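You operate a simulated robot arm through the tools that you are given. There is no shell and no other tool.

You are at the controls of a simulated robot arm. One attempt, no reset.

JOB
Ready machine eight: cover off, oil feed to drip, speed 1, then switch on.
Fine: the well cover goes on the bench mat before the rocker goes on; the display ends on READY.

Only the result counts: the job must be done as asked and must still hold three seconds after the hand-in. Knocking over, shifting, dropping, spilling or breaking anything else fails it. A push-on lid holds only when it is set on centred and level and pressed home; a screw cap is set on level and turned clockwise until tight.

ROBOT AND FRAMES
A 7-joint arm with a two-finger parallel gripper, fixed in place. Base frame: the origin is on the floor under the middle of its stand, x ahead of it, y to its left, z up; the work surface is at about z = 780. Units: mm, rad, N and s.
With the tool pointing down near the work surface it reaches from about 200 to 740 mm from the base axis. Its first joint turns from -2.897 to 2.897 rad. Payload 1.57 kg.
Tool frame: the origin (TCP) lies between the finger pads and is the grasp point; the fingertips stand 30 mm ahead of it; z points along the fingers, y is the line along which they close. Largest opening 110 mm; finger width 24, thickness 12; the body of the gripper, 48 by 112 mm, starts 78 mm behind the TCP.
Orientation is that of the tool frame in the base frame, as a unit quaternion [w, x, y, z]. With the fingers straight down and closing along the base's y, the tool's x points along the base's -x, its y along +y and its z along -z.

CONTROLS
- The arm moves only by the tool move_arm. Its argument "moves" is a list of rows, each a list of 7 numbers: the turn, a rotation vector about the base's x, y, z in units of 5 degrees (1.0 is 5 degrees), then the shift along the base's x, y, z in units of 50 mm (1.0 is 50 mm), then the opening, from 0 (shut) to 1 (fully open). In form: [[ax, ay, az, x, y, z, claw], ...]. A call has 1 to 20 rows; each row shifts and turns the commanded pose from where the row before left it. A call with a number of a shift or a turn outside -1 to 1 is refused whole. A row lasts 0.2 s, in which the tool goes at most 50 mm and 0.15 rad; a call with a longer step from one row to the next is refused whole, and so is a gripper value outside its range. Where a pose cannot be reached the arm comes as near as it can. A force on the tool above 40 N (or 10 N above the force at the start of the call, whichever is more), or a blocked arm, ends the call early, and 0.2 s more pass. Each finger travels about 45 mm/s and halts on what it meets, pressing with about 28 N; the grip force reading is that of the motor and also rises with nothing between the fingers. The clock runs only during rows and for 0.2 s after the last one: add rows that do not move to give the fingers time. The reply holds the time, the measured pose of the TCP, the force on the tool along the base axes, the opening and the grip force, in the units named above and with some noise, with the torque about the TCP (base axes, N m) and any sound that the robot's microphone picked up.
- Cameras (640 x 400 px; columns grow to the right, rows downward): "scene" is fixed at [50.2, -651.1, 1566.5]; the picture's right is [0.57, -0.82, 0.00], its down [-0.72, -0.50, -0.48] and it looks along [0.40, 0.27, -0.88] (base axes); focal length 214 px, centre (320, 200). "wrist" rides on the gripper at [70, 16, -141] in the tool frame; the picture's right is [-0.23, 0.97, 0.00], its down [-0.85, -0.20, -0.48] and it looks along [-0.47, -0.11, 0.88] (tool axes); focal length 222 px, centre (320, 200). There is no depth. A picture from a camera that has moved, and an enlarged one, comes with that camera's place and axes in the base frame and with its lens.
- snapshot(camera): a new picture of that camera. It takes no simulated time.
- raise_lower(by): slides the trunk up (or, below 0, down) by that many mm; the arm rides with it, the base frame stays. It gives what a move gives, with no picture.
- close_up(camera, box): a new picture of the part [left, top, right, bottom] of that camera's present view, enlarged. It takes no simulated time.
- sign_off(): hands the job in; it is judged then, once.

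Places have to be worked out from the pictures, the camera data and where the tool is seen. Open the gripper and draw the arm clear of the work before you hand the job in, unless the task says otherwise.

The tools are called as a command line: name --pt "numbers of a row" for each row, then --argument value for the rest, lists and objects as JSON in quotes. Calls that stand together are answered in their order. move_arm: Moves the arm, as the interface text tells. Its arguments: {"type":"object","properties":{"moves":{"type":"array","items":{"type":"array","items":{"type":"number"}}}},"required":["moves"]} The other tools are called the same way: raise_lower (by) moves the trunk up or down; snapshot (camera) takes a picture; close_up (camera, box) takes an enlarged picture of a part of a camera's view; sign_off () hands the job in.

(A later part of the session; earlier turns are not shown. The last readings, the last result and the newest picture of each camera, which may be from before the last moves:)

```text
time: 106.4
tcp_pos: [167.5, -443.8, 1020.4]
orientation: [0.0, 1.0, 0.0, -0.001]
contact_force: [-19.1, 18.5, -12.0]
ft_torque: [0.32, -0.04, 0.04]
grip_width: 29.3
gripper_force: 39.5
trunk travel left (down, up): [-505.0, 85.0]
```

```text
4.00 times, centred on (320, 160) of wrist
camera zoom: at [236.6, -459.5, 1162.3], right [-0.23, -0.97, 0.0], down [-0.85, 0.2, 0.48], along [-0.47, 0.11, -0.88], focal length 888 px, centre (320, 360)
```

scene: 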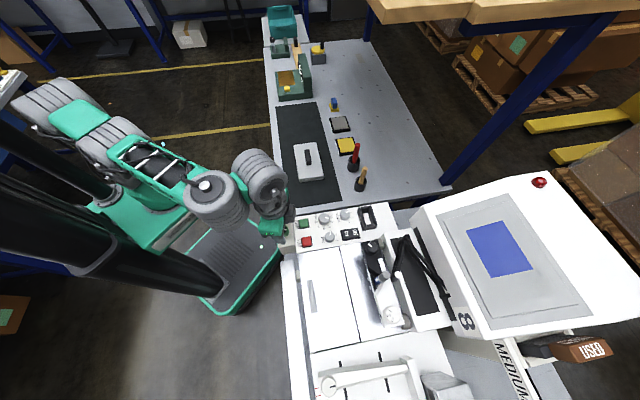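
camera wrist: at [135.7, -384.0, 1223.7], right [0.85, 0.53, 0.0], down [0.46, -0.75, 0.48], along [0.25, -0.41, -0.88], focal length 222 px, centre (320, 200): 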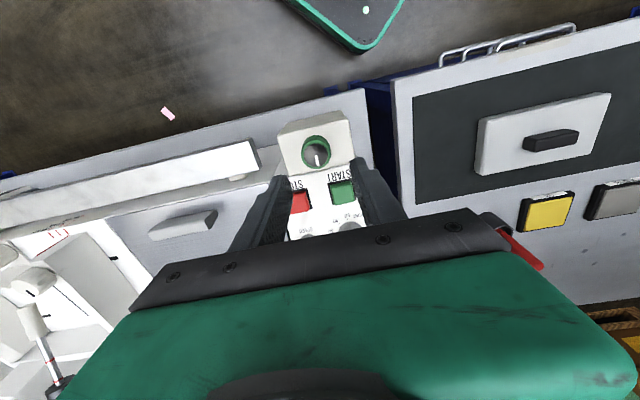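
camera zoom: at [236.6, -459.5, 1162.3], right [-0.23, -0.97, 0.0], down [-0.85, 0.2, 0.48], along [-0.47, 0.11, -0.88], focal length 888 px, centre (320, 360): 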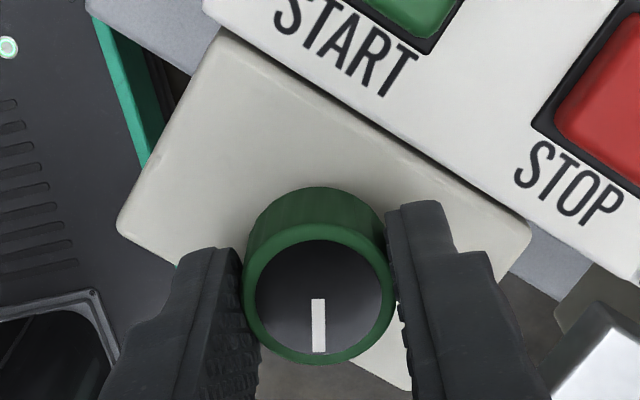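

Still no stop at 145°. I check the scene for any effect at this setting.

snapshot --camera "scene"

close_up --camera "scene" --box '[280, 230, 440, 330]'

close_up --camera "scene" --box '[420, 180, 620, 305]'

snapshot --camera "wrist"

```text
taken
```

scene: 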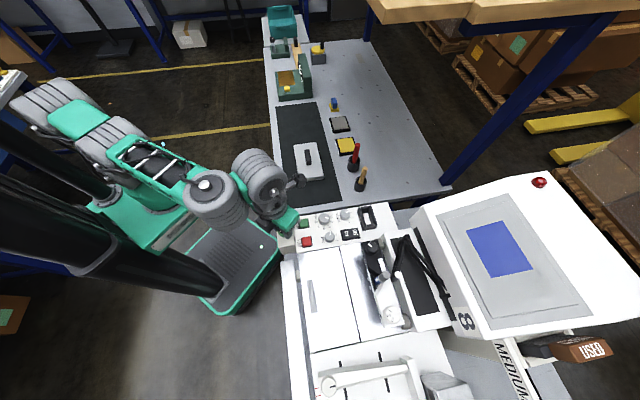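

```text
4.00 times, centred on (360, 280) of scene
camera zoom: at [50.2, -651.1, 1566.5], right [0.57, -0.82, 0.0], down [-0.72, -0.5, -0.48], along [0.4, 0.27, -0.88], focal length 858 px, centre (160, -120)
```

zoom: 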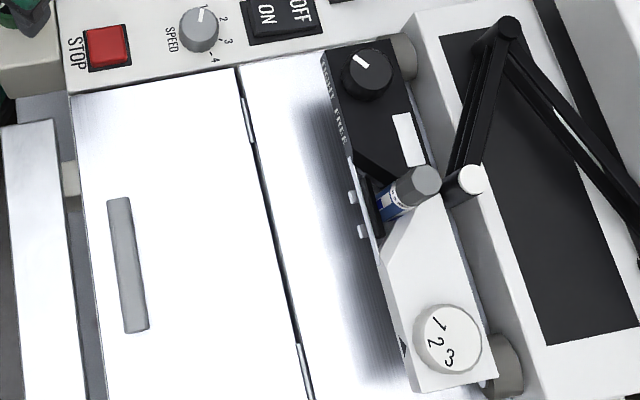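

```text
3.20 times, centred on (520, 242) of scene
camera zoom: at [50.2, -651.1, 1566.5], right [0.57, -0.82, 0.0], down [-0.72, -0.5, -0.48], along [0.4, 0.27, -0.88], focal length 686 px, centre (-320, 64)
```

zoom: 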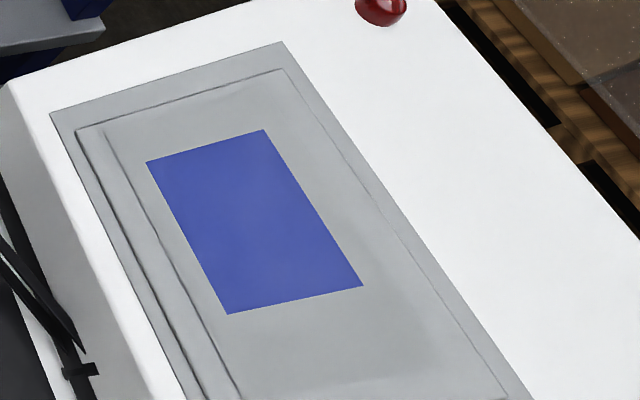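

```text
taken
camera wrist: at [236.6, -459.5, 1162.3], right [-0.23, -0.97, 0.0], down [-0.85, 0.2, 0.48], along [-0.47, 0.11, -0.88], focal length 222 px, centre (320, 200)
```

wrist: 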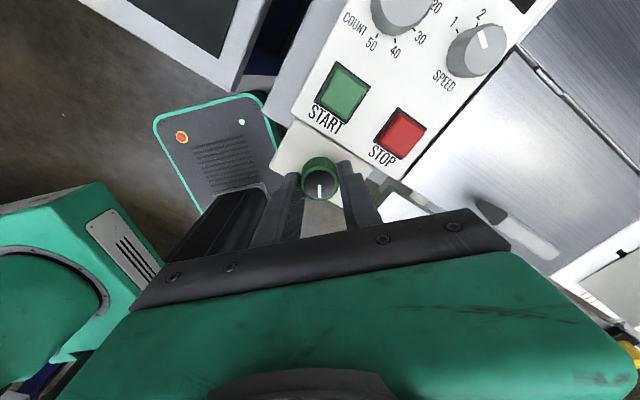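

close_up --camera "wrist" --box '[400, 0, 560, 100]'

close_up --camera "scene" --box '[314, 224, 354, 249]'

```text
4.00 times, centred on (480, 50) of wrist
camera zoom: at [236.6, -459.5, 1162.3], right [-0.23, -0.97, 0.0], down [-0.85, 0.2, 0.48], along [-0.47, 0.11, -0.88], focal length 888 px, centre (-320, 800)
```

zoom: 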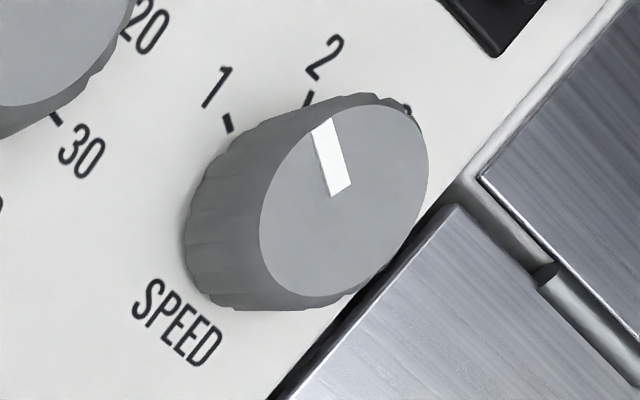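

```text
16.00 times, centred on (334, 236) of scene
camera zoom: at [50.2, -651.1, 1566.5], right [0.57, -0.82, 0.0], down [-0.72, -0.5, -0.48], along [0.4, 0.27, -0.88], focal length 3432 px, centre (96, -384)
```

zoom: 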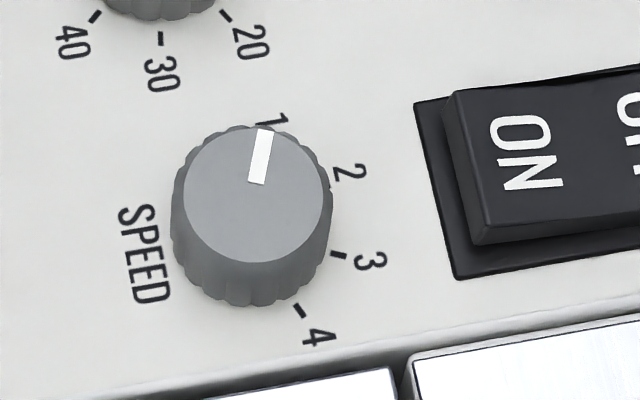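

No effect anywhere, so I turn it back 145° to its original stop at 12 o'clock.

move_arm --pt "0 0 1 0 0 0 0.18" --pt "0 0 1 0 0 0 0.18" --pt "0 0 1 0 0 0 0.18" --pt "0 0 1 0 0 0 0.18" --pt "0 0 1 0 0 0 0.18" --pt "0 0 1 0 0 0 0.18" --pt "0 0 1 0 0 0 0.18" --pt "0 0 1 0 0 0 0.18" --pt "0 0 1 0 0 0 0.18" --pt "0 0 1 0 0 0 0.18" --pt "0 0 1 0 0 0 0.18" --pt "0 0 1 0 0 0 0.18" --pt "0 0 1 0 0 0 0.18" --pt "0 0 1 0 0 0 0.18" --pt "0 0 1 0 0 0 0.18"

move_arm --pt "0 0 1 0 0 0 0.18" --pt "0 0 1 0 0 0 0.18" --pt "0 0 1 0 0 0 0.18" --pt "0 0 1 0 0 0 0.18" --pt "0 0 1 0 0 0 0.18" --pt "0 0 1 0 0 0 0.18" --pt "0 0 1 0 0 0 0.18" --pt "0 0 1 0 0 0 0.18" --pt "0 0 1 0 0 0 0.18" --pt "0 0 1 0 0 0 0.18" --pt "0 0 1 0 0 0 0.18" --pt "0 0 1 0 0 0 0.18" --pt "0 0 1 0 0 0 0.18" --pt "0 0 1 0 0 0 0.18" --pt "0 0 0 0 0 0 0.18"

close_up --camera "wrist" --box '[240, 110, 400, 210]'

```text
time: 109.6
tcp_pos: [167.9, -445.3, 1021.7]
orientation: [0.001, 0.793, 0.609, -0.001]
contact_force: [-5.0, 6.5, -6.7]
ft_torque: [0.97, -0.15, -0.01]
grip_width: 28.9
gripper_force: 38.6
trunk travel left (down, up): [-505.0, 85.0]
```

```text
time: 112.8
tcp_pos: [167.8, -444.1, 1021.2]
orientation: [0.002, 0.3, 0.954, 0.0]
contact_force: [6.2, 11.9, -1.3]
ft_torque: [0.28, -0.29, -0.01]
grip_width: 29.1
gripper_force: 38.3
trunk travel left (down, up): [-505.0, 85.0]
```

```text
4.00 times, centred on (320, 160) of wrist
camera zoom: at [120.6, -390.3, 1162.4], right [0.74, 0.67, 0.0], down [0.59, -0.65, 0.48], along [0.32, -0.36, -0.88], focal length 888 px, centre (320, 360)
```

zoom: 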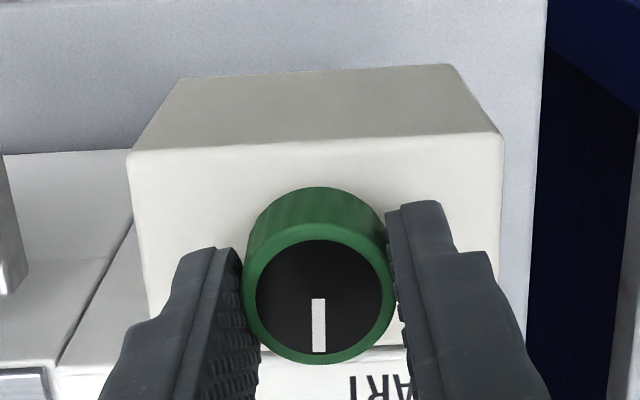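

The knob is back at its stop. I release it and rise; next I go over the ON/OFF rocker to measure its place precisely.

move_arm --pt "0 0 0 0 0 0 0.3" --pt "0 0 0 0 0 0 0.45" --pt "0 0 0 0 0 0 0.45" --pt "0 0 0 0 0 0.5 0.45" --pt "0 0 0 0 0 0.9 0.45" --pt "0 0 -0.5 0.5 -0.6 0 0.45" --pt "0 0 -0.5 0.5 -0.6 0 0.45" --pt "0 0 -0.5 0.5 -0.6 0 0.45" --pt "0 0 -0.5 0.4 -0.6 0 0.45" --pt "0 0 0 0 -0.3 0 0.45"

snapshot --camera "wrist"

close_up --camera "wrist" --box '[240, 90, 400, 190]'

```text
time: 115.0
tcp_pos: [263.3, -578.0, 1087.1]
orientation: [0.0, 0.383, 0.924, 0.0]
contact_force: [0.7, -0.3, 1.0]
ft_torque: [0.04, 0.02, 0.03]
grip_width: 49.4
gripper_force: 0.1
trunk travel left (down, up): [-505.0, 85.0]
```

```text
taken
camera wrist: at [226.2, -518.1, 1229.0], right [0.85, 0.53, 0.0], down [0.46, -0.75, 0.48], along [0.25, -0.41, -0.88], focal length 222 px, centre (320, 200)
```

wrist: 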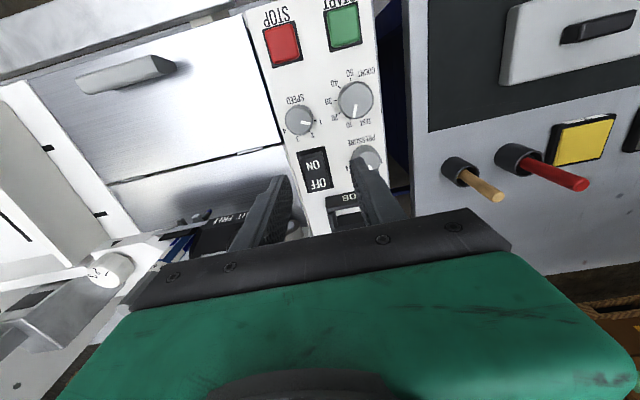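

```text
4.00 times, centred on (320, 140) of wrist
camera zoom: at [226.2, -518.1, 1229.0], right [0.85, 0.53, 0.0], down [0.46, -0.75, 0.48], along [0.25, -0.41, -0.88], focal length 888 px, centre (320, 440)
```

zoom: 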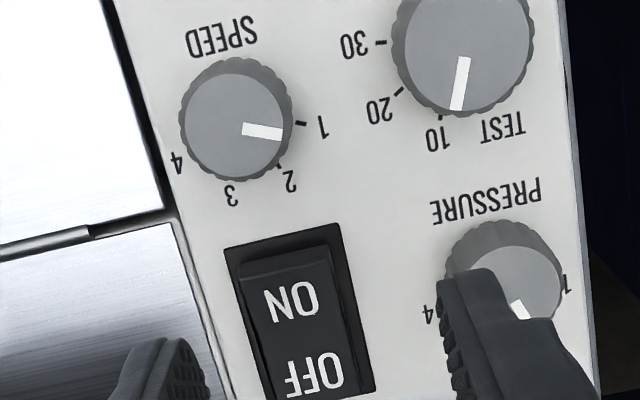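

SPEED is verified at mark 1. The rocker's ON end is near (260,-591.5). Since nothing shows an oil scale and the display gives no hint while off, I plan to read the display after switching on (the cover is already on the mat). I close the fingers and go above the ON end.

move_arm --pt "0 0 0 -0.06 -0.27 0 0.2" --pt "0 0 0 0 0 0 0" --pt "0 0 0 0 0 0 0" --pt "0 0 0 0 0 -0.4 0" --pt "0 0 0 0 0 -0.5 0" --pt "0 0 0 0 0 0 0"

snapshot --camera "wrist"

close_up --camera "wrist" --box '[240, 110, 400, 210]'

close_up --camera "scene" --box '[320, 205, 400, 255]'

```text
time: 116.4
tcp_pos: [261.5, -593.2, 1044.8]
orientation: [0.0, 0.384, 0.924, 0.0]
contact_force: [0.3, -0.3, -0.2]
ft_torque: [0.01, 0.0, 0.03]
grip_width: 0.1
gripper_force: 21.1
trunk travel left (down, up): [-505.0, 85.0]
```

```text
taken
camera wrist: at [223.1, -532.1, 1186.0], right [0.85, 0.53, 0.0], down [0.46, -0.74, 0.48], along [0.25, -0.41, -0.88], focal length 222 px, centre (320, 200)
```

wrist: 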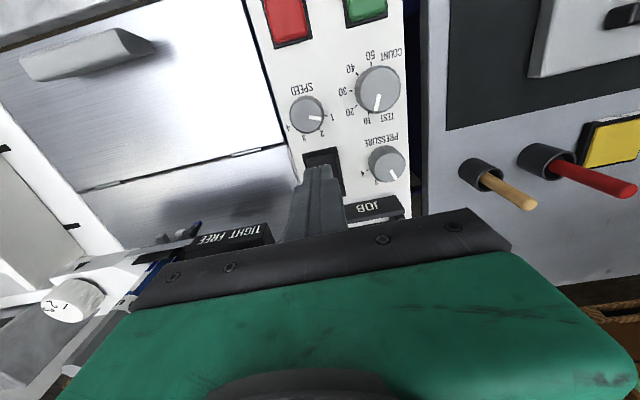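

```text
4.00 times, centred on (320, 160) of wrist
camera zoom: at [223.1, -532.1, 1186.0], right [0.85, 0.53, 0.0], down [0.46, -0.74, 0.48], along [0.25, -0.41, -0.88], focal length 888 px, centre (320, 360)
```

zoom: 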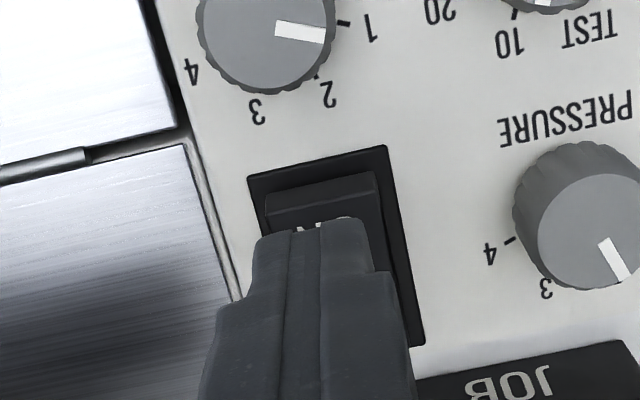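

```text
8.00 times, centred on (360, 230) of scene
camera zoom: at [50.2, -651.1, 1566.5], right [0.57, -0.82, 0.0], down [-0.72, -0.5, -0.48], along [0.4, 0.27, -0.88], focal length 1716 px, centre (0, -40)
```

zoom: 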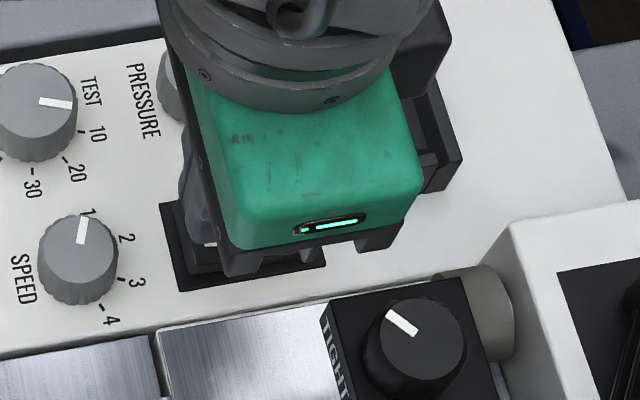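

The closed fingertips are right above the ON end. I press down in small steps.

move_arm --pt "0 0 0 0 0.03 -0.2 0" --pt "0 0 0 0 0 -0.1 0" --pt "0 0 0 0 0 -0.06 0" --pt "0 0 0 0 0 -0.06 0" --pt "0 0 0 0 0 -0.06 0" --pt "0 0 0 0 0 -0.06 0"

close_up --camera "wrist" --box '[240, 110, 400, 210]'

close_up --camera "scene" --box '[420, 180, 620, 305]'

```text
time: 117.8
tcp_pos: [260.6, -591.4, 1021.5]
orientation: [0.003, 0.383, 0.924, -0.002]
contact_force: [0.9, 1.9, 13.3]
ft_torque: [-0.04, -0.1, -0.15]
grip_width: 0.0
gripper_force: 21.5
trunk travel left (down, up): [-505.0, 85.0]
```

```text
4.00 times, centred on (320, 160) of wrist
camera zoom: at [222.4, -529.6, 1162.8], right [0.85, 0.53, 0.0], down [0.46, -0.74, 0.49], along [0.26, -0.41, -0.87], focal length 888 px, centre (320, 360)
```

zoom: 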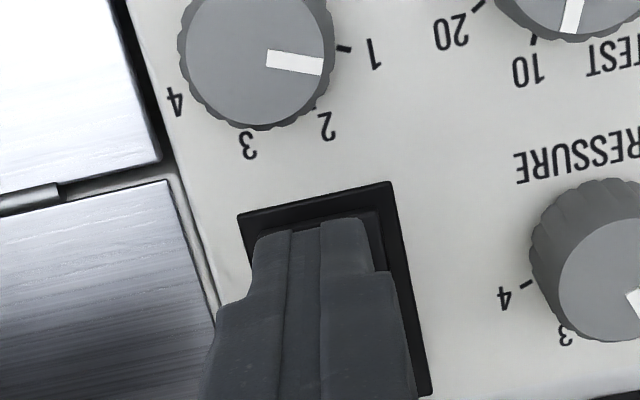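

```text
3.20 times, centred on (520, 242) of scene
camera zoom: at [50.2, -651.1, 1566.5], right [0.57, -0.82, 0.0], down [-0.72, -0.5, -0.48], along [0.4, 0.27, -0.88], focal length 686 px, centre (-320, 64)
```

zoom: 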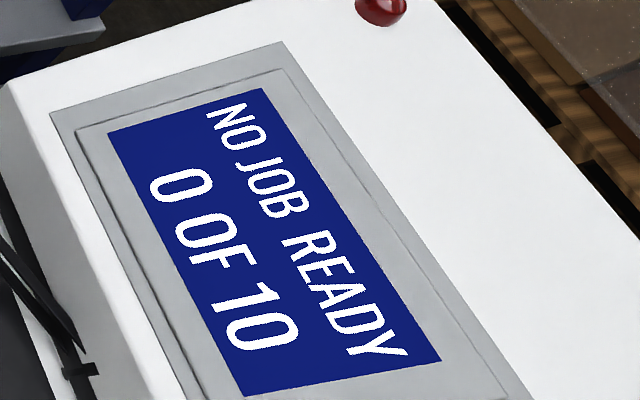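

The machine came on: the display reads "NO JOB  READY / 0 OF 10". I lift off and recheck the rocker and display.

move_arm --pt "0 0 0 0 0 0.1 0" --pt "0 0 0 0 0 0.5 0" --pt "0 0 0 0 0 0.9 0.2" --pt "0 0 0 -0.3 0.6 0.3 0.45" --pt "0 0 0 -0.3 0.6 0 0.45"

snapshot --camera "wrist"

close_up --camera "scene" --box '[420, 180, 620, 305]'

close_up --camera "scene" --box '[270, 195, 430, 295]'

```text
time: 119.0
tcp_pos: [229.0, -529.6, 1111.0]
orientation: [0.001, 0.383, 0.924, 0.0]
contact_force: [-0.6, 0.1, 0.3]
ft_torque: [-0.07, -0.03, -0.02]
grip_width: 49.6
gripper_force: 0.0
trunk travel left (down, up): [-505.0, 85.0]
```

```text
taken
camera wrist: at [190.8, -468.2, 1251.2], right [0.85, 0.53, 0.0], down [0.46, -0.74, 0.48], along [0.26, -0.41, -0.88], focal length 222 px, centre (320, 200)
```

wrist: 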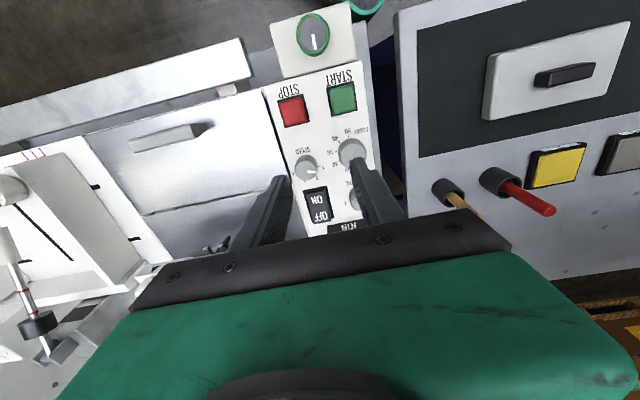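

```text
3.20 times, centred on (520, 242) of scene
camera zoom: at [50.2, -651.1, 1566.5], right [0.57, -0.82, 0.0], down [-0.72, -0.5, -0.48], along [0.4, 0.27, -0.88], focal length 686 px, centre (-320, 64)
```

zoom: 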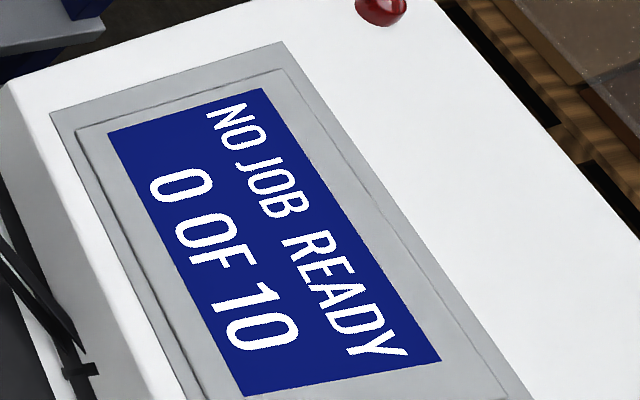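

```text
4.00 times, centred on (350, 245) of scene
camera zoom: at [50.2, -651.1, 1566.5], right [0.57, -0.82, 0.0], down [-0.72, -0.5, -0.48], along [0.4, 0.27, -0.88], focal length 858 px, centre (200, 20)
```

zoom: 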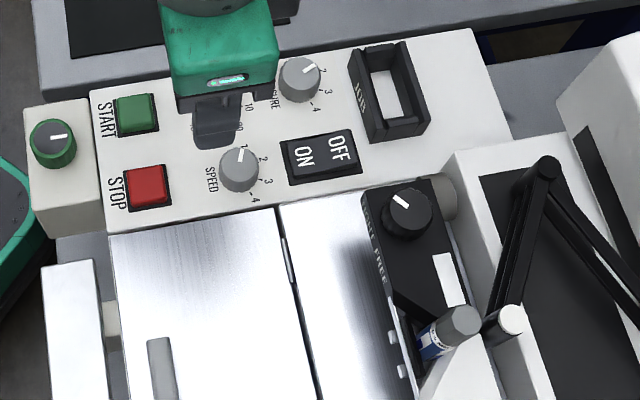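

The machine is on and READY. For the oil feed I still look for a marked control: I take a low, near-horizontal view of the machine's front (robot-facing) side.

move_arm --pt "0 0 0 -0.6 0.3 0.3 0.6" --pt "0 0 0 -0.7 0.3 0 0.8" --pt "0 0 0 -0.7 0.3 0 1" --pt "0 0 0 -0.7 0.3 0 1" --pt "0 0 0 -0.7 0.2 0 1" --pt "0 0 0 -0.7 0.2 0 1" --pt "0 0 0 -0.6 0.2 0 1" --pt "-0.85 -0.53 0 0 0 -0.1 1" --pt "-0.85 -0.53 0 0 0 -0.1 1" --pt "-0.85 -0.53 0 0 0 -0.2 1" --pt "-0.85 -0.53 0 0 0 -0.2 1" --pt "-0.85 -0.53 0 0 0 -0.2 1" --pt "-0.85 -0.53 0 0 0 -0.2 1" --pt "-0.85 -0.53 0 0 0 -0.2 1" --pt "-0.85 -0.53 0 0 0 -0.2 1" --pt "-0.85 -0.53 0 0 0 -0.2 1"

snapshot --camera "wrist"

close_up --camera "wrist" --box '[220, 100, 420, 225]'

```text
time: 122.4
tcp_pos: [-39.1, -397.4, 1236.1]
orientation: [0.237, 0.366, 0.884, -0.168]
contact_force: [-0.8, -0.3, 0.0]
ft_torque: [-0.01, 0.02, -0.01]
grip_width: 110.0
gripper_force: 0.0
out of reach, approached as far as the arm can: row 10, 11, 12, 13, 14, 15, 16
trunk travel left (down, up): [-505.0, 85.0]
```

```text
taken
camera wrist: at [-111.4, -280.7, 1314.0], right [0.85, 0.53, 0.0], down [0.24, -0.4, 0.89], along [0.47, -0.75, -0.46], focal length 222 px, centre (320, 200)
```

wrist: 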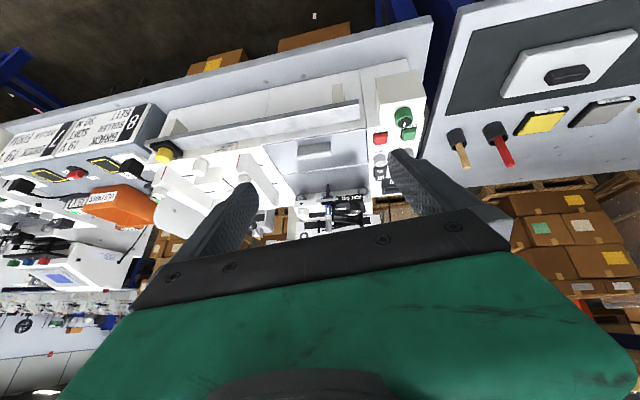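

```text
3.20 times, centred on (320, 162) of wrist
camera zoom: at [-111.4, -280.7, 1314.0], right [0.85, 0.53, 0.0], down [0.24, -0.4, 0.89], along [0.47, -0.75, -0.46], focal length 711 px, centre (320, 320)
```

zoom: 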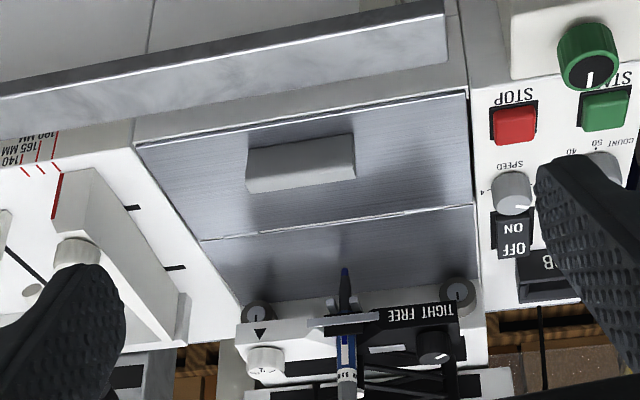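

In this view another machine of the same kind (station 7) is visible at the left; I enlarge that for comparison.

close_up --camera "wrist" --box '[0, 100, 160, 200]'

close_up --camera "wrist" --box '[0, 200, 160, 300]'

close_up --camera "wrist" --box '[120, 60, 280, 160]'

close_up --camera "wrist" --box '[360, 60, 440, 110]'

```text
4.00 times, centred on (80, 150) of wrist
camera zoom: at [-111.4, -280.7, 1314.0], right [0.85, 0.53, 0.0], down [0.24, -0.4, 0.89], along [0.47, -0.75, -0.46], focal length 888 px, centre (1280, 400)
```

zoom: 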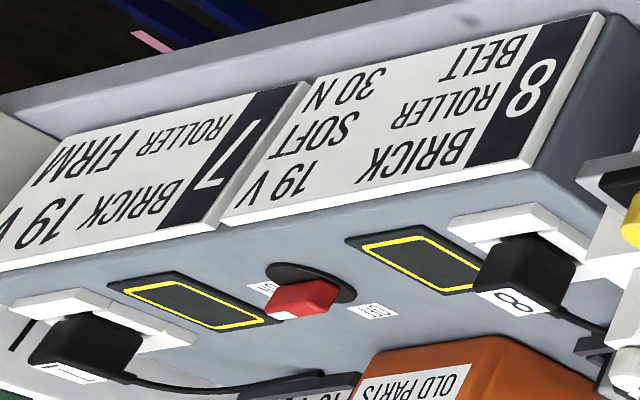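

```text
4.00 times, centred on (80, 250) of wrist
camera zoom: at [-111.4, -280.7, 1314.0], right [0.85, 0.53, 0.0], down [0.24, -0.4, 0.89], along [0.47, -0.75, -0.46], focal length 888 px, centre (1280, 0)
```

zoom: 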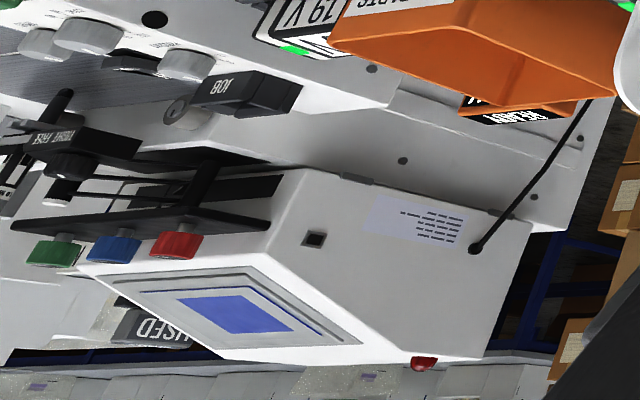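

```text
4.00 times, centred on (200, 110) of wrist
camera zoom: at [-111.4, -280.7, 1314.0], right [0.85, 0.53, 0.0], down [0.24, -0.4, 0.89], along [0.47, -0.75, -0.46], focal length 888 px, centre (800, 560)
```

zoom: 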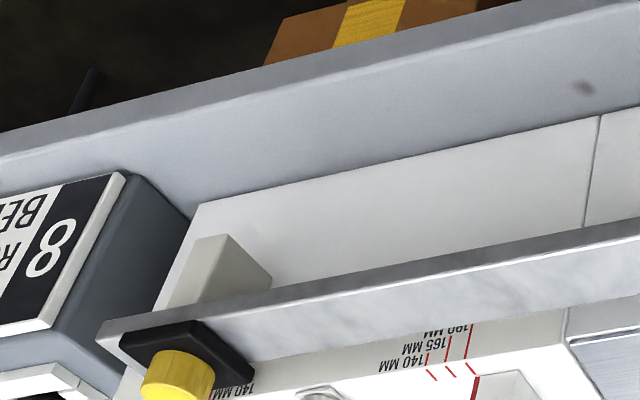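

```text
8.00 times, centred on (400, 85) of wrist
camera zoom: at [-111.4, -280.7, 1314.0], right [0.85, 0.53, 0.0], down [0.24, -0.4, 0.89], along [0.47, -0.75, -0.46], focal length 1777 px, centre (-320, 1120)
```

zoom: 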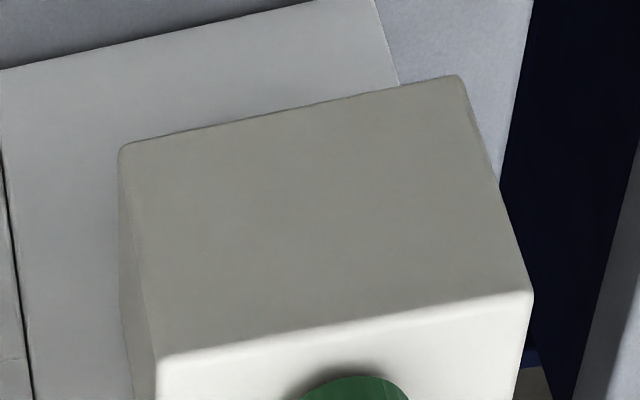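

Machine 7 next door has similar modules (and a bar with green, blue and red knobs). I pan left to see its panel and whether its knobs carry labels.

move_arm --pt "0 0 -1 -0.3 0 0 1" --pt "0 0 -1 -0.3 0 0 1" --pt "0 0 -1 -0.3 0 0 1" --pt "0 0 -1 -0.3 0 0 1" --pt "0 0 -1 -0.3 0 0 1" --pt "0 0 -1 -0.3 0 0 1" --pt "0 0 -1 -0.3 0 0 1" --pt "0 0 -1 -0.3 0 0 1"

snapshot --camera "wrist"

close_up --camera "wrist" --box '[0, 100, 240, 250]'

close_up --camera "wrist" --box '[220, 100, 420, 225]'

```text
time: 124.2
tcp_pos: [-148.0, -350.6, 1270.0]
orientation: [0.163, 0.648, 0.706, -0.236]
contact_force: [0.0, 0.3, -0.3]
ft_torque: [-0.01, -0.03, 0.01]
grip_width: 110.0
gripper_force: 0.1
out of reach, approached as far as the arm can: row 1, 2, 3, 4, 5, 6, 7, 8
trunk travel left (down, up): [-505.0, 85.0]
```

```text
taken
camera wrist: at [-127.4, -215.1, 1350.0], right [0.99, -0.14, 0.0], down [-0.07, -0.46, 0.88], along [-0.12, -0.87, -0.47], focal length 222 px, centre (320, 200)
```

wrist: 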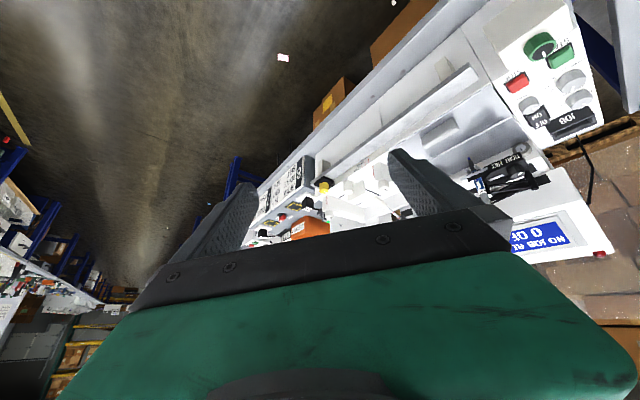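

```text
2.67 times, centred on (120, 175) of wrist
camera zoom: at [-127.4, -215.1, 1350.0], right [0.99, -0.14, 0.0], down [-0.07, -0.46, 0.88], along [-0.12, -0.87, -0.47], focal length 592 px, centre (853, 267)
```

zoom: 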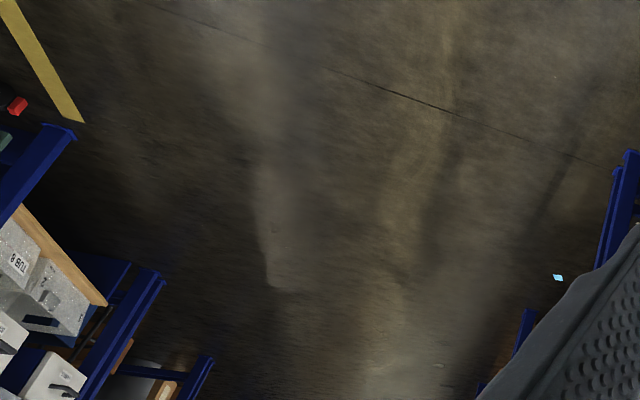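

```text
3.20 times, centred on (320, 162) of wrist
camera zoom: at [-127.4, -215.1, 1350.0], right [0.99, -0.14, 0.0], down [-0.07, -0.46, 0.88], along [-0.12, -0.87, -0.47], focal length 711 px, centre (320, 320)
```

zoom: 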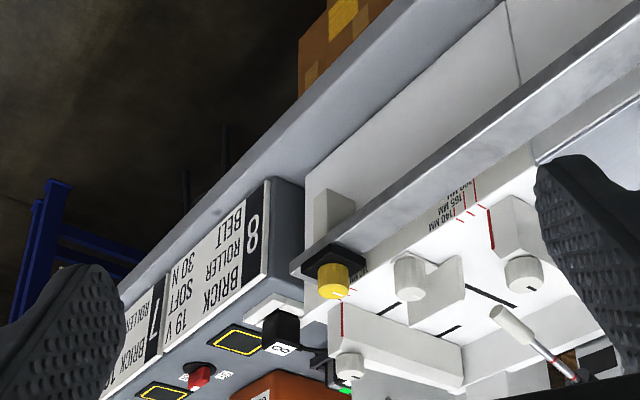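

move_arm --pt "0 0 1 0 0 0 1" --pt "0 0 1 0 0 0 1" --pt "0 0 1 0 0 0 1" --pt "0 0 1 0 0 0 1" --pt "0 0 1 0 0 0 1"

snapshot --camera "wrist"

close_up --camera "wrist" --box '[60, 120, 220, 220]'

close_up --camera "wrist" --box '[40, 190, 200, 290]'

```text
time: 125.4
tcp_pos: [-142.0, -358.3, 1267.3]
orientation: [0.206, 0.479, 0.829, -0.199]
contact_force: [0.3, -0.1, 0.1]
ft_torque: [0.01, 0.0, 0.03]
grip_width: 110.1
gripper_force: 0.1
out of reach, approached as far as the arm can: row 5
trunk travel left (down, up): [-505.0, 85.0]
```

```text
taken
camera wrist: at [-179.9, -226.7, 1346.9], right [0.96, 0.29, -0.01], down [0.14, -0.45, 0.88], along [0.25, -0.85, -0.47], focal length 222 px, centre (320, 200)
```

wrist: 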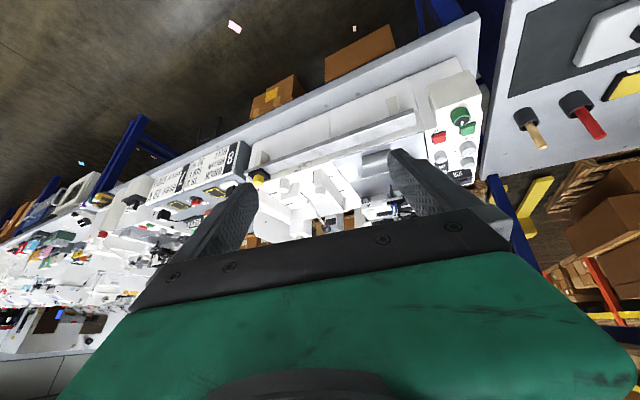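

```text
4.00 times, centred on (140, 170) of wrist
camera zoom: at [-179.9, -226.7, 1346.9], right [0.96, 0.29, -0.01], down [0.14, -0.45, 0.88], along [0.25, -0.85, -0.47], focal length 888 px, centre (1040, 320)
```

zoom: 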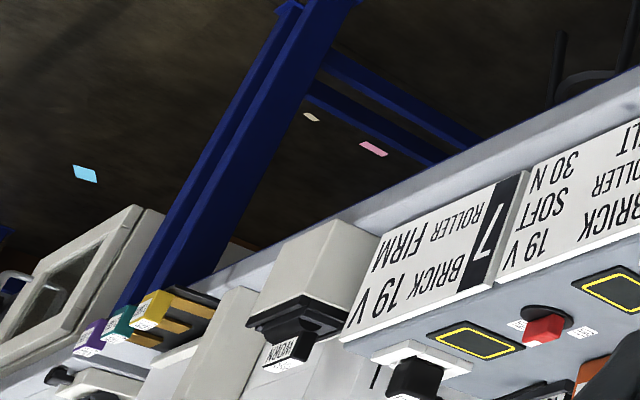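

```text
4.00 times, centred on (120, 240) of wrist
camera zoom: at [-179.9, -226.7, 1346.9], right [0.96, 0.29, -0.01], down [0.14, -0.45, 0.88], along [0.25, -0.85, -0.47], focal length 888 px, centre (1120, 40)
```

zoom: 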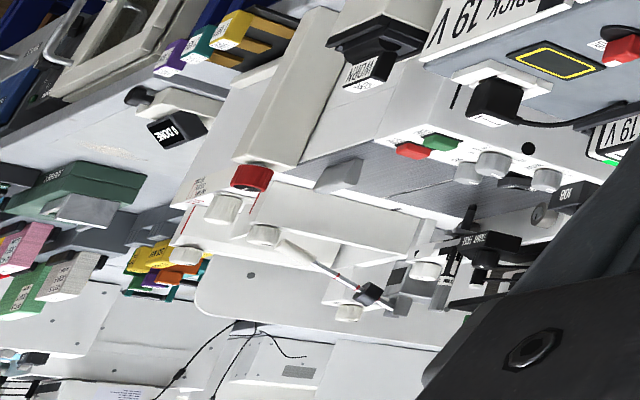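

Machine 7 lacks the gray lid and the green knob (its post carries something else), so those two are machine 8's own well cover and oil feed: the green-ringed knob is the oil feed. I return to it, level the tool, and will turn it now that the machine is on, watching display and sounds.

move_arm --pt "0.766 0.333 0.365 0.775 -0.1 -0.2 0.8" --pt "0.766 0.333 0.365 0.775 -0.2 -0.2 0.7" --pt "0.766 0.333 0.365 0.775 -0.2 -0.4 0.6" --pt "0.766 0.333 0.365 0.775 -0.2 -0.4 0.5" --pt "0.766 0.333 0.365 0.775 -0.25 -0.4 0.455" --pt "0.766 0.333 0.365 0.775 -0.25 -0.4 0.455" --pt "0.766 0.333 0.365 0.775 -0.25 -0.5 0.455" --pt "0.766 0.333 0.365 0.775 -0.25 -0.6 0.455"

snapshot --camera "wrist"

```text
refused: row 8 steps farther than a row can; nothing moved
```

```text
taken
camera wrist: at [-179.9, -226.7, 1346.9], right [0.96, 0.29, -0.01], down [0.14, -0.45, 0.88], along [0.25, -0.85, -0.47], focal length 222 px, centre (320, 200)
```

wrist: 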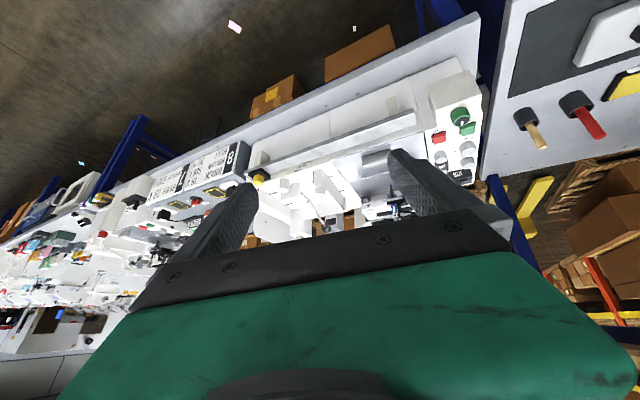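

One row was too long; I resend with smaller steps.

move_arm --pt "0.766 0.333 0.365 0.775 -0.1 -0.2 0.8" --pt "0.766 0.333 0.365 0.775 -0.2 -0.2 0.7" --pt "0.766 0.333 0.365 0.775 -0.2 -0.4 0.6" --pt "0.766 0.333 0.365 0.775 -0.2 -0.4 0.5" --pt "0.766 0.333 0.365 0.775 -0.25 -0.4 0.455" --pt "0.766 0.333 0.365 0.775 -0.25 -0.4 0.455" --pt "0.766 0.333 0.365 0.775 -0.25 -0.4 0.455" --pt "0.766 0.333 0.365 0.775 -0.25 -0.4 0.455"

snapshot --camera "wrist"

```text
time: 127.2
tcp_pos: [169.6, -446.0, 1126.4]
orientation: [0.006, 0.384, 0.923, 0.002]
contact_force: [0.2, -0.7, -1.0]
ft_torque: [0.0, -0.02, 0.0]
grip_width: 50.0
gripper_force: 0.0
trunk travel left (down, up): [-505.0, 85.0]
```

```text
taken
camera wrist: at [130.5, -384.3, 1267.3], right [0.85, 0.53, 0.01], down [0.46, -0.75, 0.48], along [0.26, -0.41, -0.88], focal length 222 px, centre (320, 200)
```

wrist: 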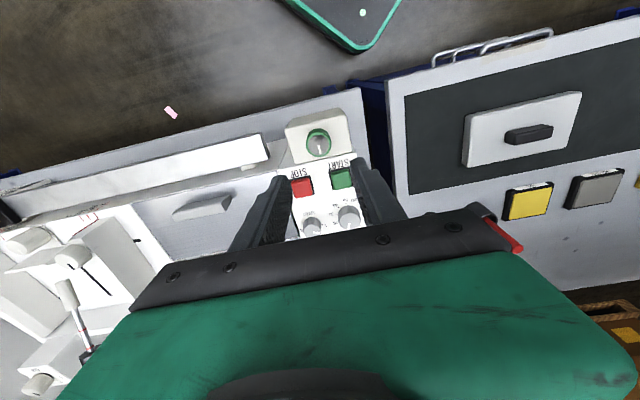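

Tool is nearly level; I correct the small tilt and descend onto the green knob again.

move_arm --pt "0.01 0.144 0 -0.03 0.02 -0.6 0.455" --pt "0 0 0 0 0 -0.7 0.455" --pt "0 0 0 0 0 -0.5 0.455" --pt "0 0 0 0 0 -0.28 0.455" --pt "0 0 0 0 0 0 0.455"

close_up --camera "wrist" --box '[240, 110, 400, 210]'

```text
time: 128.4
tcp_pos: [169.2, -442.5, 1023.6]
orientation: [0.0, 0.384, 0.924, -0.001]
contact_force: [0.9, -0.1, 0.3]
ft_torque: [0.0, -0.01, -0.01]
grip_width: 49.9
gripper_force: 0.1
trunk travel left (down, up): [-505.0, 85.0]
```

```text
4.00 times, centred on (320, 160) of wrist
camera zoom: at [132.2, -381.6, 1164.8], right [0.85, 0.53, 0.0], down [0.46, -0.75, 0.48], along [0.25, -0.41, -0.88], focal length 888 px, centre (320, 360)
```

zoom: 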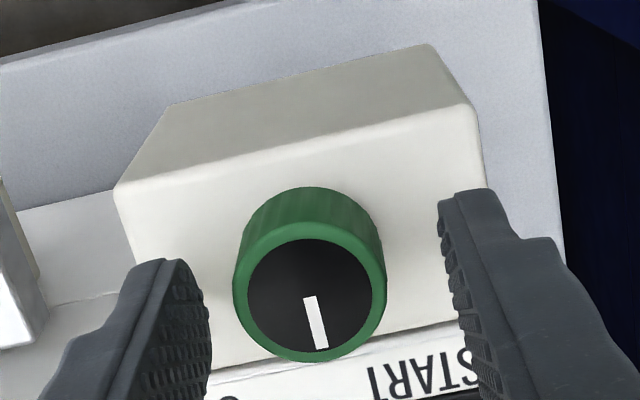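

I centre (-1.1,-2.5 mm), close on the knob and begin turning clockwise 15° at a time, pausing to listen and watch the display.

move_arm --pt "0 0 0 -0.022 -0.05 -0.05 0.455" --pt "0 0 0 0 0 0 0.3" --pt "0 0 0 0 0 0 0.18" --pt "0 0 0 0 0 0 0.18" --pt "0 0 0 0 0 0 0.18" --pt "0 0 -1 0 0 0 0.18" --pt "0 0 -1 0 0 0 0.18" --pt "0 0 -1 0 0 0 0.18" --pt "0 0 0 0 0 0 0.18" --pt "0 0 0 0 0 0 0.18" --pt "0 0 0 0 0 0 0.18" --pt "0 0 0 0 0 0 0.18" --pt "0 0 0 0 0 0 0.18"

close_up --camera "scene" --box '[420, 180, 620, 305]'

close_up --camera "wrist" --box '[240, 110, 400, 210]'

```text
time: 131.2
tcp_pos: [169.5, -444.3, 1020.9]
orientation: [0.0, 0.501, 0.866, 0.0]
contact_force: [16.0, 6.6, -0.9]
ft_torque: [0.38, -0.75, -0.03]
grip_width: 29.3
gripper_force: 39.1
trunk travel left (down, up): [-505.0, 85.0]
```

```text
3.20 times, centred on (520, 242) of scene
camera zoom: at [50.2, -651.1, 1566.5], right [0.57, -0.82, 0.0], down [-0.72, -0.5, -0.48], along [0.4, 0.27, -0.88], focal length 686 px, centre (-320, 64)
```

zoom: 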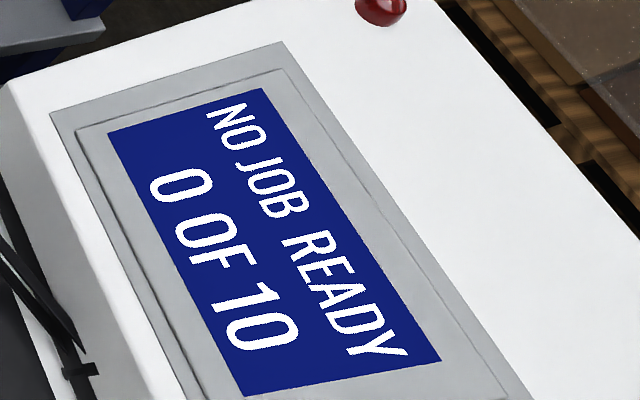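

```text
4.00 times, centred on (320, 160) of wrist
camera zoom: at [148.1, -375.9, 1162.5], right [0.96, 0.29, 0.0], down [0.25, -0.84, 0.48], along [0.14, -0.46, -0.88], focal length 888 px, centre (320, 360)
```

zoom: 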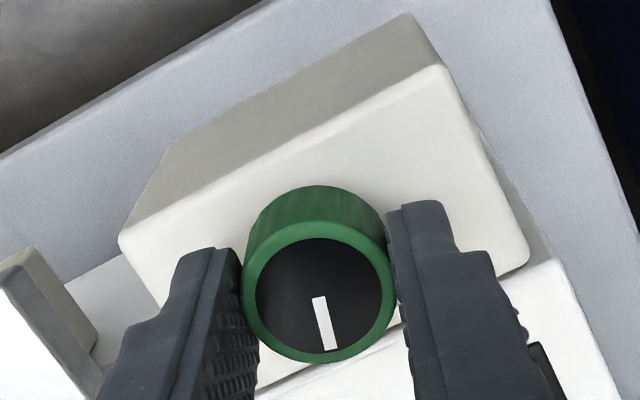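

No change at 15°. I go on to 45° and then 90°, checking each.

move_arm --pt "0 0 -1 0 0 0 0.18" --pt "0 0 -1 0 0 0 0.18" --pt "0 0 -1 0 0 0 0.18" --pt "0 0 -1 0 0 0 0.18" --pt "0 0 -1 0 0 0 0.18" --pt "0 0 -1 0 0 0 0.18" --pt "0 0 0 0 0 0 0.18" --pt "0 0 0 0 0 0 0.18" --pt "0 0 0 0 0 0 0.18" --pt "0 0 0 0 0 0 0.18" --pt "0 0 0 0 0 0 0.18"

snapshot --camera "scene"

move_arm --pt "0 0 -1 0 0 0 0.18" --pt "0 0 -1 0 0 0 0.18" --pt "0 0 -1 0 0 0 0.18" --pt "0 0 -1 0 0 0 0.18" --pt "0 0 -1 0 0 0 0.18" --pt "0 0 -1 0 0 0 0.18" --pt "0 0 -1 0 0 0 0.18" --pt "0 0 -1 0 0 0 0.18" --pt "0 0 -1 0 0 0 0.18" --pt "0 0 0 0 0 0 0.18" --pt "0 0 0 0 0 0 0.18" --pt "0 0 0 0 0 0 0.18" --pt "0 0 0 0 0 0 0.18" --pt "0 0 0 0 0 0 0.18"

snapshot --camera "scene"

close_up --camera "wrist" --box '[240, 110, 400, 210]'

```text
time: 133.6
tcp_pos: [168.0, -445.1, 1020.3]
orientation: [0.0, 0.708, 0.706, 0.0]
contact_force: [12.9, 5.7, -3.3]
ft_torque: [-0.08, -0.66, -0.03]
grip_width: 29.5
gripper_force: 39.2
trunk travel left (down, up): [-505.0, 85.0]
```

```text
taken
```

scene: 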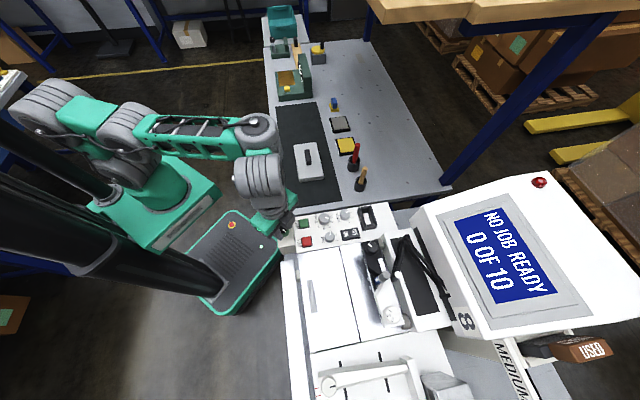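

```text
time: 136.6
tcp_pos: [166.3, -444.9, 1020.2]
orientation: [-0.001, 0.924, 0.382, -0.001]
contact_force: [-6.2, 18.0, -14.7]
ft_torque: [-0.08, 0.08, 0.05]
grip_width: 29.9
gripper_force: 39.1
trunk travel left (down, up): [-505.0, 85.0]
```

```text
taken
```

scene: 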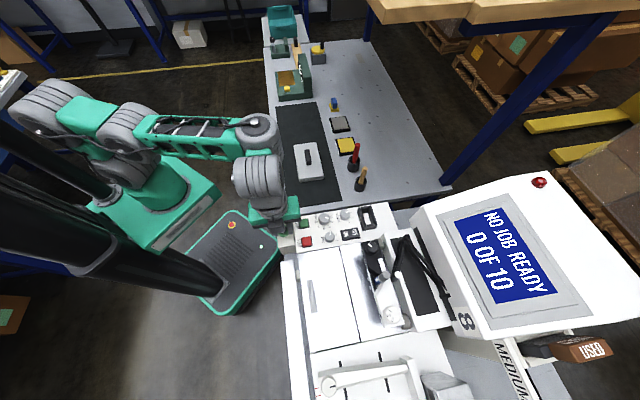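

```text
4.00 times, centred on (320, 160) of wrist
camera zoom: at [227.7, -406.9, 1162.5], right [0.53, -0.85, 0.0], down [-0.75, -0.46, 0.48], along [-0.41, -0.25, -0.88], focal length 888 px, centre (320, 360)
```

zoom: 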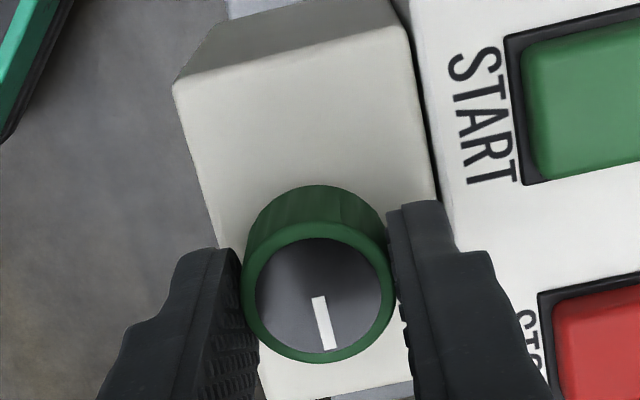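

The display does not react to the oil knob. I determine its full travel: regrip (fingers turned back 90°) and continue clockwise past 90°.

move_arm --pt "0 0 0 0 0 0 0.35" --pt "0 0 0 0 0 0 0.455" --pt "0 0 1 0 0 0 0.455" --pt "0 0 1 0 0 0 0.455" --pt "0 0 1 0 0 0 0.455" --pt "0 0 1 0 0 0 0.455" --pt "0 0 1 0 0 0 0.455" --pt "0 0 1 0 0 0 0.455" --pt "0 0 1 0 0 0 0.455" --pt "0 0 1 0 0 0 0.455" --pt "0 0 1 0 0 0 0.455" --pt "0 0 1 0 0 0 0.455" --pt "0 0 1 0 0 0 0.455" --pt "0 0 1 0 0 0 0.455" --pt "0 0 1 0 0 0 0.455" --pt "0 0 1 0 0 0 0.455" --pt "0 0 1 0 0 0 0.455" --pt "0 0 1 0 0 0 0.455" --pt "0 0 1 0 0 0 0.455" --pt "0 0 1 0 0 0 0.455"

close_up --camera "wrist" --box '[240, 110, 400, 210]'

```text
time: 140.8
tcp_pos: [167.0, -446.1, 1021.2]
orientation: [0.0, 0.383, 0.924, -0.001]
contact_force: [-0.1, 0.6, 0.3]
ft_torque: [0.03, -0.01, 0.01]
grip_width: 49.8
gripper_force: 0.0
trunk travel left (down, up): [-505.0, 85.0]
```

```text
4.00 times, centred on (320, 160) of wrist
camera zoom: at [129.6, -384.6, 1162.9], right [0.85, 0.53, 0.0], down [0.46, -0.75, 0.48], along [0.25, -0.41, -0.88], focal length 888 px, centre (320, 360)
```

zoom: 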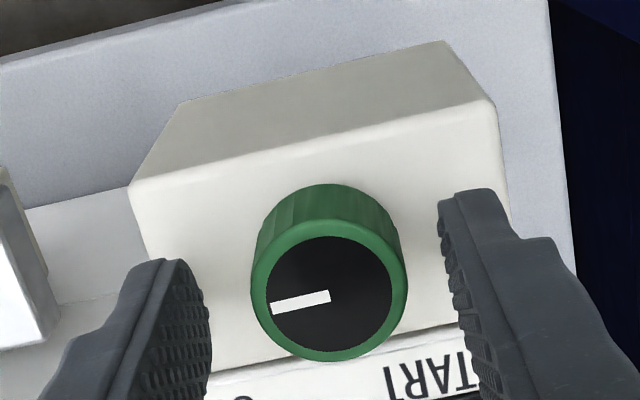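

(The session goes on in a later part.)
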